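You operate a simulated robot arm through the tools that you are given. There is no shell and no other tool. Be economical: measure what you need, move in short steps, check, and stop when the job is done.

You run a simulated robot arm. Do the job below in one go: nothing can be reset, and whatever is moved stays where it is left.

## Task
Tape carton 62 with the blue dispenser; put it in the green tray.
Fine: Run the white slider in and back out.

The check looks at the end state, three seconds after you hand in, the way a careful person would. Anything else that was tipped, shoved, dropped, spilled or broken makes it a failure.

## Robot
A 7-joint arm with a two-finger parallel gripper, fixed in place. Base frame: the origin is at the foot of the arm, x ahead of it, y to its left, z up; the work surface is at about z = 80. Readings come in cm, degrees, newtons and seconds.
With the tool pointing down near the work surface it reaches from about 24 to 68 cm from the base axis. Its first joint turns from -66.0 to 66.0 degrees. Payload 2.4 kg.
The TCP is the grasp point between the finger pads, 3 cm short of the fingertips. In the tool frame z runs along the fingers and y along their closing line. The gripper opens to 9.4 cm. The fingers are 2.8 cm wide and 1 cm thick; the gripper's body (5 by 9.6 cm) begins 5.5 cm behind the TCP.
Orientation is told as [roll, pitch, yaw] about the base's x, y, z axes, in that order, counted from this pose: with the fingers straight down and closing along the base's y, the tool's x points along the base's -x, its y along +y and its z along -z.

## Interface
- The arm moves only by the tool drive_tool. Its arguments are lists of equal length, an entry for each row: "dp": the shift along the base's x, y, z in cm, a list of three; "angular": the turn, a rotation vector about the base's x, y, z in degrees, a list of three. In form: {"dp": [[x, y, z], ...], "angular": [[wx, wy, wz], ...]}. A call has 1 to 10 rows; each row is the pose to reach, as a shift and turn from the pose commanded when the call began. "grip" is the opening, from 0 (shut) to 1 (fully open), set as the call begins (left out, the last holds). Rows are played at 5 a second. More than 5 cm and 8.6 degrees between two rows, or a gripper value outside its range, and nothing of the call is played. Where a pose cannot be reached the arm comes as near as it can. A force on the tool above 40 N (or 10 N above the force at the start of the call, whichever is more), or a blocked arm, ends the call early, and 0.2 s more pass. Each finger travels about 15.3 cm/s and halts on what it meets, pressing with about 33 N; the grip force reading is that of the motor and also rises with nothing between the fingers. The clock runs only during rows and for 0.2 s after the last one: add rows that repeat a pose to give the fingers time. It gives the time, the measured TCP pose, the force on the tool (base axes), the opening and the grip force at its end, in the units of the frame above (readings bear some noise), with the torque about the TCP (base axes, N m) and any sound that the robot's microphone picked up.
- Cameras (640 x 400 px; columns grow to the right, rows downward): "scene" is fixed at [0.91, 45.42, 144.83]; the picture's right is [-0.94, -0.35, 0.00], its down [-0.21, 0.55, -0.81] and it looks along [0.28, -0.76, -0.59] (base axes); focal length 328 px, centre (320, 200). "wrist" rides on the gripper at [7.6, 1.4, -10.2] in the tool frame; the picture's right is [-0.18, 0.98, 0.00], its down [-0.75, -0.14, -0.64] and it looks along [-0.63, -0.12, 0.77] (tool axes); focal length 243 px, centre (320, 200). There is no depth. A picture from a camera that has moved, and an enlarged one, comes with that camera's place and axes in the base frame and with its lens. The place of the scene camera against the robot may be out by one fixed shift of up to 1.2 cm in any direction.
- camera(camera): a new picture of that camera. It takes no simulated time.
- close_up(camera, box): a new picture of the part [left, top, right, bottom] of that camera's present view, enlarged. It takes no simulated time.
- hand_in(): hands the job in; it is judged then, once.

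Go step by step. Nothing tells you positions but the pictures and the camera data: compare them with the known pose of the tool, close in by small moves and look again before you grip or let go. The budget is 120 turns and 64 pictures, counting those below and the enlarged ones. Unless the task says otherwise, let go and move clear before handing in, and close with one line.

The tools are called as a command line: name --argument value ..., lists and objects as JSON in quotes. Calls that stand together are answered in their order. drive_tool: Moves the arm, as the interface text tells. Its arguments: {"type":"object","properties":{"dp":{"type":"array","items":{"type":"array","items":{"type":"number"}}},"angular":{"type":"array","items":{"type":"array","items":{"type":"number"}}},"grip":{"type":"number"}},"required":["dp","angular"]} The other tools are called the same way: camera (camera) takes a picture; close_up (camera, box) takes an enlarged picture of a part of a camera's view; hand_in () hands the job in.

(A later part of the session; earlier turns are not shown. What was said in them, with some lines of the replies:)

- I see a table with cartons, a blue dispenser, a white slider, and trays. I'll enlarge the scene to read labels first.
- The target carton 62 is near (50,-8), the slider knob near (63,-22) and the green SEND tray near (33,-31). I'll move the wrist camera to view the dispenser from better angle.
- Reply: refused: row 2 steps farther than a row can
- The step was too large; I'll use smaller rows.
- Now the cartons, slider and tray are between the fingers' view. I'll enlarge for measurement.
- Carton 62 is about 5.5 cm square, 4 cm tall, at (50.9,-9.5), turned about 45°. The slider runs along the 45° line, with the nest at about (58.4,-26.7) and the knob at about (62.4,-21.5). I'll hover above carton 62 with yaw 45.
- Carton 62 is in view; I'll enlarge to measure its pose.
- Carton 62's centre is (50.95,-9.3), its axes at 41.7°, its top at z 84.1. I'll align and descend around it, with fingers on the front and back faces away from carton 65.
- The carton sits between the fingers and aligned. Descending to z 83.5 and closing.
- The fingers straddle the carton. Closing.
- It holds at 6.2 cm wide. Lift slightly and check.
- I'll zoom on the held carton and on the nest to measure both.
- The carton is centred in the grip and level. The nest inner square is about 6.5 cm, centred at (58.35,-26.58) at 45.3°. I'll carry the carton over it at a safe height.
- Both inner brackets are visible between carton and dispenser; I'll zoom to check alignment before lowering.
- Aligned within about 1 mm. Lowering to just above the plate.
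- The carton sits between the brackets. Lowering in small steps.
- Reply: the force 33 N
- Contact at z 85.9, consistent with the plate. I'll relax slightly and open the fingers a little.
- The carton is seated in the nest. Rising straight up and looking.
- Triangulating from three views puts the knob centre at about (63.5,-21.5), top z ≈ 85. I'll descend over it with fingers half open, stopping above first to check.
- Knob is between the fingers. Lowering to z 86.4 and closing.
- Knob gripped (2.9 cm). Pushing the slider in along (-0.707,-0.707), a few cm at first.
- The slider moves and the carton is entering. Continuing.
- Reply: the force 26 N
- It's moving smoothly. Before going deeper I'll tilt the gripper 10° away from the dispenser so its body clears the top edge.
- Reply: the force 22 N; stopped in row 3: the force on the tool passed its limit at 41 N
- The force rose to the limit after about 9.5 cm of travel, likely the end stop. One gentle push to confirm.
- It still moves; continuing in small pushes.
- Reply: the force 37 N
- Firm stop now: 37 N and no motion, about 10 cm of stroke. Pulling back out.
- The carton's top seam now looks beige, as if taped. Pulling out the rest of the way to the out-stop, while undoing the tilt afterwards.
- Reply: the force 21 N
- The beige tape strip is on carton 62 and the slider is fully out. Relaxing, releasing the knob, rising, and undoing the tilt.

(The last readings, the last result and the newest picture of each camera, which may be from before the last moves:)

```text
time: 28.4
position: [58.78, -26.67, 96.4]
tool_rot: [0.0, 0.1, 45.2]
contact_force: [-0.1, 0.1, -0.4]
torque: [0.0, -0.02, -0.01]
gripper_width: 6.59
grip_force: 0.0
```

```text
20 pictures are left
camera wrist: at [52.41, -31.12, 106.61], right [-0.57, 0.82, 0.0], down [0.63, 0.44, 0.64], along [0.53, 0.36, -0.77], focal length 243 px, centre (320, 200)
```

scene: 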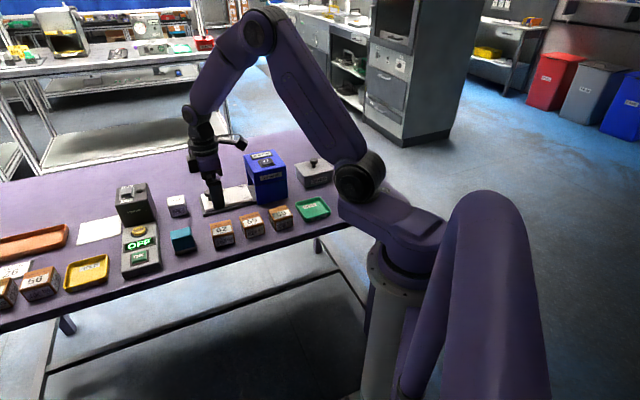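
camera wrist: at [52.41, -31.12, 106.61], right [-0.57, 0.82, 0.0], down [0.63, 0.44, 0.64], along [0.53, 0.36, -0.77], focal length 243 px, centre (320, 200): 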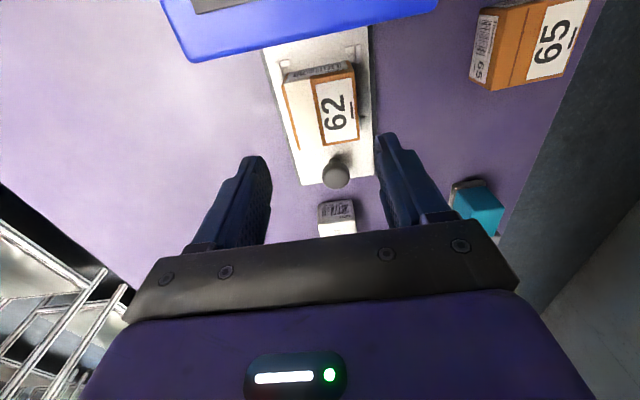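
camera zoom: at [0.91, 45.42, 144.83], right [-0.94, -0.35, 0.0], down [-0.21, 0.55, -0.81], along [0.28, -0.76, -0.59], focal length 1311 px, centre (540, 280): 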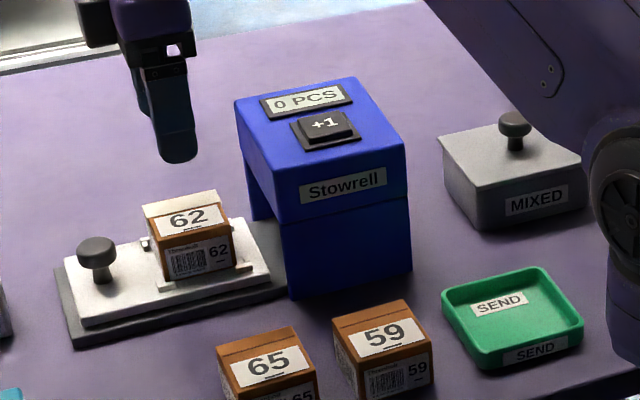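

Carton 62 is taped, still in the nest at about (58.35,-26.7). Descending to grip it at z 86.1.

drive_tool --dp '[[-0.4, 0, -3.5], [-0.4, 0, -7], [-0.4, 0, -7]]' --angular '[[0, 0, 0], [0, 0, 0], [0, 0, 0]]' --grip 0.87

camera --camera "wrist"

```text
time: 29.2
position: [58.41, -26.75, 89.45]
tool_rot: [-0.1, 0.1, 45.2]
contact_force: [0.1, -0.1, 0.3]
torque: [-0.01, 0.03, -0.04]
gripper_width: 8.18
grip_force: 0.0
```

```text
19 pictures are left
camera wrist: at [52.11, -31.08, 99.57], right [-0.57, 0.82, 0.0], down [0.63, 0.44, 0.64], along [0.53, 0.36, -0.77], focal length 243 px, centre (320, 200)
```

wrist: 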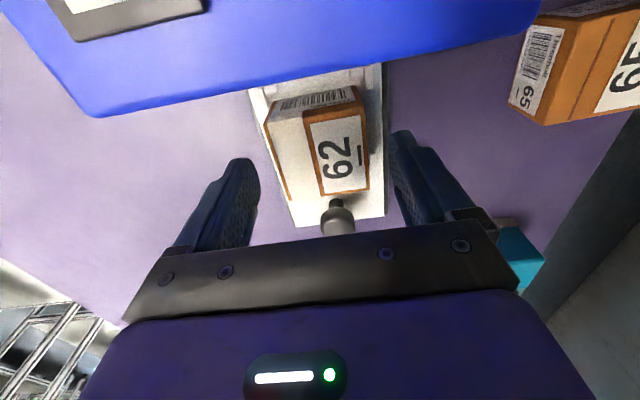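

Carton is centred between the fingers. Lowering and gripping.

drive_tool --dp '[[0, 0, -2], [0, 0, -3.4], [0, 0, -3.4]]' --angular '[[0, 0, 0], [0, 0, 0], [0, 0, 0]]'

drive_tool --dp '[[0, 0, 0], [0, 0, 0], [0, 0, 0], [0, 0, 0]]' --angular '[[0, 0, 0], [0, 0, 0], [0, 0, 0], [0, 0, 0]]' --grip 0.4

```text
time: 30.0
position: [58.53, -26.56, 86.02]
tool_rot: [0.0, 0.1, 45.2]
contact_force: [0.6, 0.4, 0.4]
torque: [0.0, -0.01, 0.03]
gripper_width: 8.19
grip_force: 0.1
```

```text
time: 31.0
position: [58.62, -26.55, 86.08]
tool_rot: [-0.1, 0.0, 45.2]
contact_force: [0.2, 0.2, -0.7]
torque: [-0.05, -0.05, -0.01]
gripper_width: 6.22
grip_force: 32.6
```

Gripped, but the tray has a rim, so I'll regrip higher (tips 2.2 cm above the carton's bottom) before lifting.

drive_tool --dp '[[0, 0, 0], [0, 0, 0], [0, 0, 0.7], [0, 0, 1.4], [0, 0, 1.4]]' --angular '[[0, 0, 0], [0, 0, 0], [0, 0, 0], [0, 0, 0], [0, 0, 0]]' --grip 0.85

drive_tool --dp '[[0, 0, 0], [0, 0, 0], [0, 0, 0], [0, 0, 0]]' --angular '[[0, 0, 0], [0, 0, 0], [0, 0, 0], [0, 0, 0]]' --grip 0.4

drive_tool --dp '[[0, 0, 1.5], [0, 0, 4], [0, 0, 7], [0, 0, 10], [0, 0, 10]]' --angular '[[0, 0, 0], [0, 0, 0], [0, 0, 0], [0, 0, 0], [0, 0, 0]]'

close_up --camera "scene" --box '[185, 110, 345, 230]'

```text
time: 32.2
position: [58.61, -26.52, 87.54]
tool_rot: [0.1, 0.1, 45.2]
contact_force: [0.5, -0.6, -0.7]
torque: [0.0, 0.01, -0.01]
gripper_width: 7.96
grip_force: 0.0
```

```text
time: 33.2
position: [58.54, -26.54, 87.49]
tool_rot: [-0.1, 0.0, 45.3]
contact_force: [0.3, 0.3, 0.4]
torque: [0.01, 0.01, -0.02]
gripper_width: 5.74
grip_force: 33.0
```

```text
time: 34.4
position: [58.62, -26.58, 97.41]
tool_rot: [0.0, 0.0, 45.1]
contact_force: [0.1, -0.2, -1.4]
torque: [0.02, 0.02, 0.0]
gripper_width: 5.72
grip_force: 33.0
```

```text
3.33 times, centred on (265, 170) of scene
camera zoom: at [0.91, 45.42, 144.83], right [-0.94, -0.35, 0.0], down [-0.21, 0.55, -0.81], along [0.28, -0.76, -0.59], focal length 1092 px, centre (503, 300)
```

zoom: 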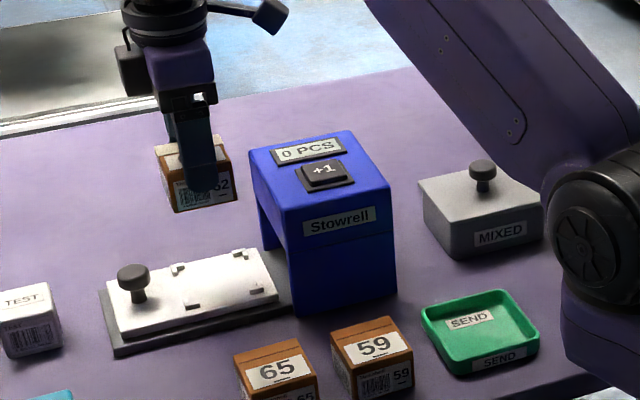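

Carton lifts fine. Moving it around the dispenser's front at height towards the green tray.

drive_tool --dp '[[-2.6, 2.1, 1.5], [-5.2, 4.2, 3], [-7.8, 6.4, 3.6], [-10.5, 8.5, 3.6], [-13.8, 6.2, 3.6], [-17.1, 3.9, 3.6], [-20.4, 1.6, 3.6], [-23.7, -0.7, 3.6], [-25, -2, 3.6], [-25, -2, 3.6]]' --angular '[[0, 0, 0], [0, 0, 0], [0, 0, 0], [0, 0, 0], [0, 0, 0], [0, 0, 0], [0, 0, 0], [0, 0, 0], [0, 0, 0], [0, 0, 0]]'

camera --camera "wrist"

close_up --camera "scene" --box '[225, 110, 385, 230]'

```text
time: 36.6
position: [33.51, -28.51, 101.16]
tool_rot: [0.1, 0.0, 45.2]
contact_force: [0.0, -0.5, -1.6]
torque: [0.0, -0.03, 0.01]
gripper_width: 5.74
grip_force: 32.7
```

```text
17 pictures are left
camera wrist: at [27.13, -32.97, 111.26], right [-0.57, 0.82, 0.0], down [0.63, 0.44, 0.64], along [0.53, 0.36, -0.77], focal length 243 px, centre (320, 200)
```

wrist: 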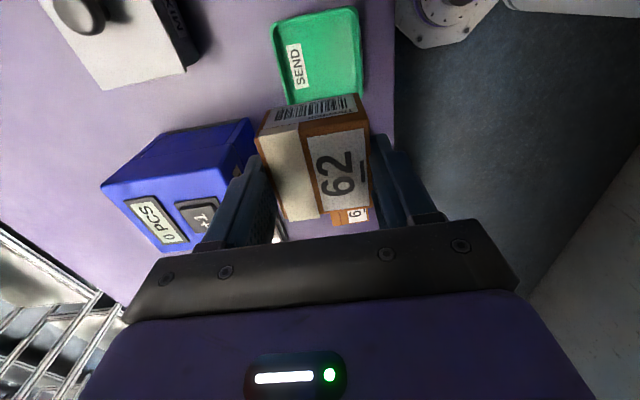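

```text
3.33 times, centred on (305, 170) of scene
camera zoom: at [0.91, 45.42, 144.83], right [-0.94, -0.35, 0.0], down [-0.21, 0.55, -0.81], along [0.28, -0.76, -0.59], focal length 1092 px, centre (370, 300)
```

zoom: 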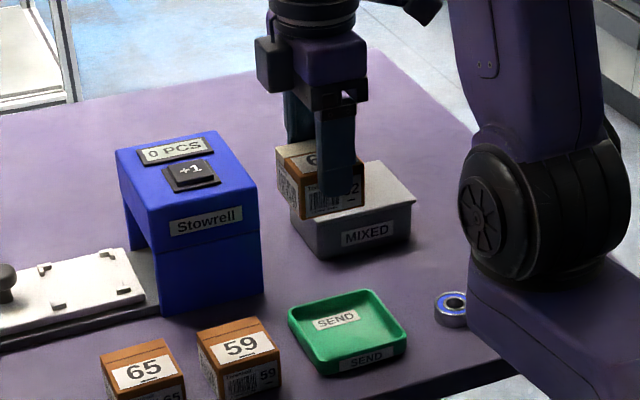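

Tray visible ahead of the carton; zoom to measure its location.

close_up --camera "wrist" --box '[250, 0, 410, 110]'

```text
3.64 times, centred on (330, 55) of wrist
camera zoom: at [27.13, -32.97, 111.26], right [-0.57, 0.82, 0.0], down [0.63, 0.44, 0.64], along [0.53, 0.36, -0.77], focal length 882 px, centre (284, 727)
```

zoom: 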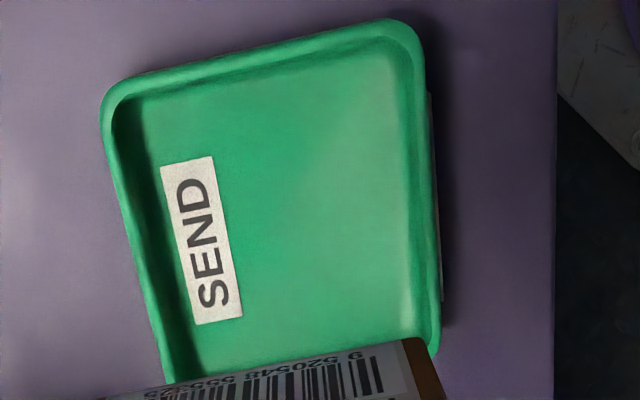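

Tray centre is (31.85,-29.8), square at 45°, 8.6 cm. Moving above it and lowering partway.

drive_tool --dp '[[-1.5, -1.2, 0], [-1.5, -1.2, -4], [-1.5, -1.2, -8], [-1.5, -1.2, -12], [-1.5, -1.2, -12]]' --angular '[[0, 0, 0], [0, 0, 0], [0, 0, 0], [0, 0, 0], [0, 0, 0]]'

close_up --camera "scene" --box '[255, 150, 375, 240]'

camera --camera "wrist"

```text
time: 37.8
position: [32.15, -29.56, 88.93]
tool_rot: [0.1, 0.1, 45.1]
contact_force: [0.0, -0.5, -1.2]
torque: [0.05, 0.02, 0.0]
gripper_width: 5.72
grip_force: 32.6
```

```text
4.44 times, centred on (315, 195) of scene
camera zoom: at [0.91, 45.42, 144.83], right [-0.94, -0.35, 0.0], down [-0.21, 0.55, -0.81], along [0.28, -0.76, -0.59], focal length 1456 px, centre (342, 222)
```

zoom: 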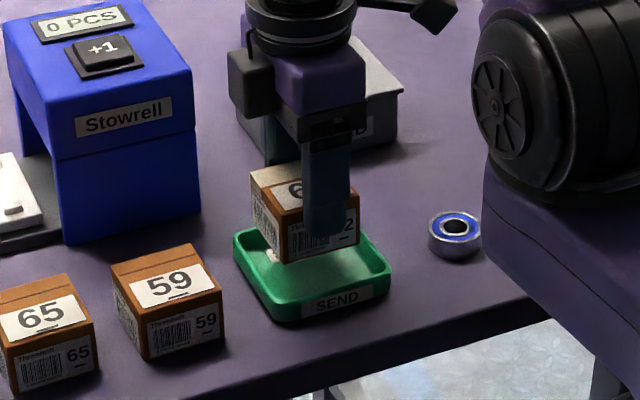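

```text
13 pictures are left
camera wrist: at [25.74, -34.04, 99.14], right [-0.57, 0.82, 0.0], down [0.63, 0.44, 0.64], along [0.53, 0.36, -0.77], focal length 243 px, centre (320, 200)
```

wrist: 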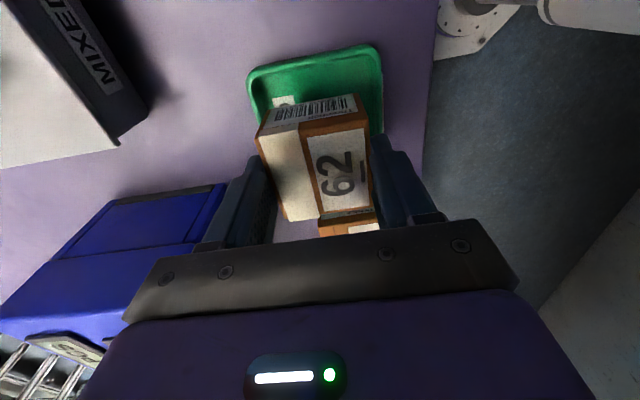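

Well centred over the tray. Lowering gently.

drive_tool --dp '[[0, -0.1, -1.2], [0, -0.1, -2.4], [0, -0.1, -2.8], [0, -0.1, -2.8]]' --angular '[[0, 0, 0], [0, 0, 0], [0, 0, 0], [0, 0, 0]]'

close_up --camera "scene" --box '[285, 175, 349, 223]'

```text
time: 38.8
position: [32.06, -29.64, 86.16]
tool_rot: [0.0, 0.1, 45.2]
contact_force: [0.4, 0.1, -1.6]
torque: [-0.01, 0.0, 0.01]
gripper_width: 5.72
grip_force: 33.0
```

```text
8.33 times, centred on (317, 199) of scene
camera zoom: at [0.91, 45.42, 144.83], right [-0.94, -0.35, 0.0], down [-0.21, 0.55, -0.81], along [0.28, -0.76, -0.59], focal length 2731 px, centre (345, 208)
```

zoom: 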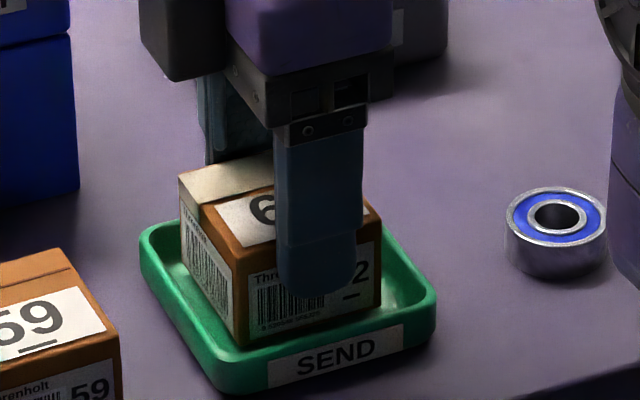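

drive_tool --dp '[[0, 0, -0.15], [0, 0, -0.3], [0, 0, -0.45], [0, 0, -0.45]]' --angular '[[0, 0, 0], [0, 0, 0], [0, 0, 0], [0, 0, 0]]'

```text
time: 39.8
position: [32.08, -29.74, 85.76]
tool_rot: [0.0, 0.2, 45.2]
contact_force: [0.0, 0.7, -1.4]
torque: [0.02, -0.02, 0.0]
gripper_width: 5.75
grip_force: 33.0
```

No contact yet; a little lower.

drive_tool --dp '[[0, 0, -0.1], [0, 0, -0.2], [0, 0, -0.3], [0, 0, -0.3]]' --angular '[[0, 0, 0], [0, 0, 0], [0, 0, 0], [0, 0, 0]]'

close_up --camera "scene" --box '[285, 175, 349, 223]'

```text
time: 40.8
position: [32.11, -29.78, 85.51]
tool_rot: [0.0, 0.1, 45.2]
contact_force: [-4.0, 5.7, 31.1]
torque: [0.2, 0.14, 0.0]
gripper_width: 5.74
grip_force: 33.3
```

```text
8.33 times, centred on (317, 199) of scene
camera zoom: at [0.86, 45.46, 144.81], right [-0.94, -0.35, 0.0], down [-0.21, 0.55, -0.81], along [0.28, -0.76, -0.59], focal length 2731 px, centre (345, 208)
```

zoom: 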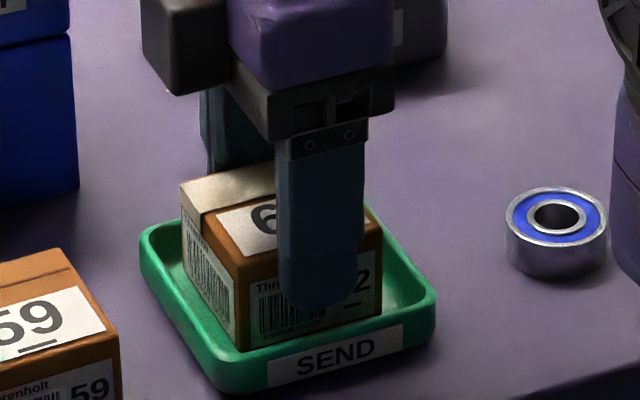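

It's on the tray floor. Relaxing, opening slightly, then rising clear.

drive_tool --dp '[[0, 0, 0.25], [0, 0, 0.25]]' --angular '[[0, 0, 0], [0, 0, 0]]'

drive_tool --dp '[[0, 0, 0], [0, 0, 0], [0, 0, 0]]' --angular '[[0, 0, 0], [0, 0, 0], [0, 0, 0]]' --grip 0.7

drive_tool --dp '[[0, 0, 1], [0, 0, 3], [0, 0, 7], [0, 0, 11], [0, 0, 15], [0, 0, 18], [0, 0, 18]]' --angular '[[0, 0, 0], [0, 0, 0], [0, 0, 0], [0, 0, 0], [0, 0, 0], [0, 0, 0], [0, 0, 0]]'

close_up --camera "scene" --box '[195, 140, 355, 240]'

camera --camera "scene"

```text
time: 41.4
position: [32.1, -29.88, 85.61]
tool_rot: [0.0, 0.1, 45.2]
contact_force: [0.4, 0.0, -2.1]
torque: [0.03, -0.01, 0.01]
gripper_width: 5.75
grip_force: 33.0
```

```text
time: 42.2
position: [32.03, -29.83, 85.67]
tool_rot: [0.1, 0.1, 45.3]
contact_force: [-0.1, 0.4, -0.2]
torque: [-0.02, -0.04, -0.02]
gripper_width: 6.56
grip_force: 0.0
```

```text
time: 43.8
position: [31.91, -29.89, 103.88]
tool_rot: [0.0, 0.2, 45.2]
contact_force: [0.1, 0.1, -0.1]
torque: [-0.02, -0.01, 0.01]
gripper_width: 6.61
grip_force: 0.1
```

```text
4.00 times, centred on (275, 190) of scene
camera zoom: at [0.9, 45.42, 144.83], right [-0.94, -0.35, 0.0], down [-0.21, 0.55, -0.81], along [0.28, -0.76, -0.59], focal length 1311 px, centre (500, 240)
```

zoom: 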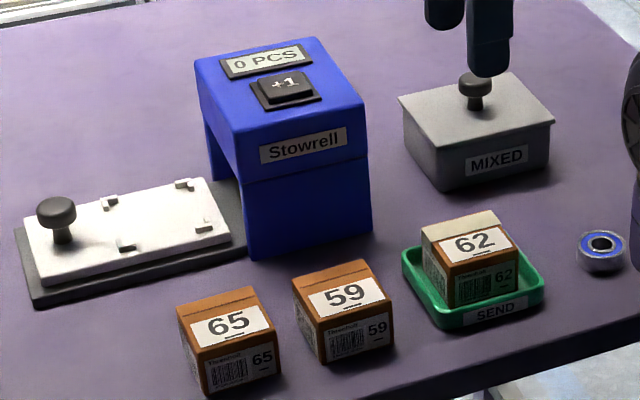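

```text
9 pictures are left
```

scene: 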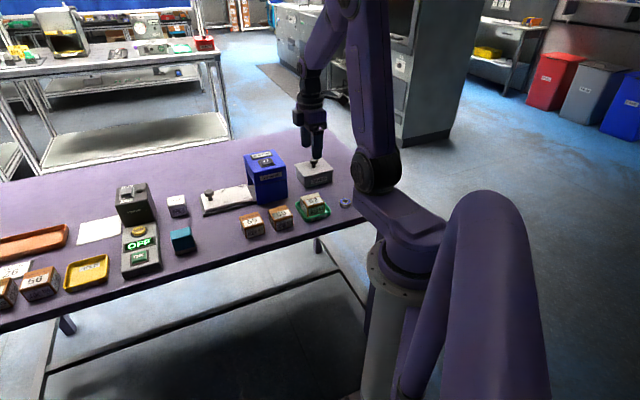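

Carton 62 shows its tape strip and sits flat in the green SEND tray. The slider is back out, nothing else has moved, and the arm is clear, so I'm handing in.

hand_in

```text
The job is handed in.
```

Carton 62 is taped and in the green SEND tray, the white slider is back out, and I did not touch the +1 counter button, so the display still reads 0 PCS.
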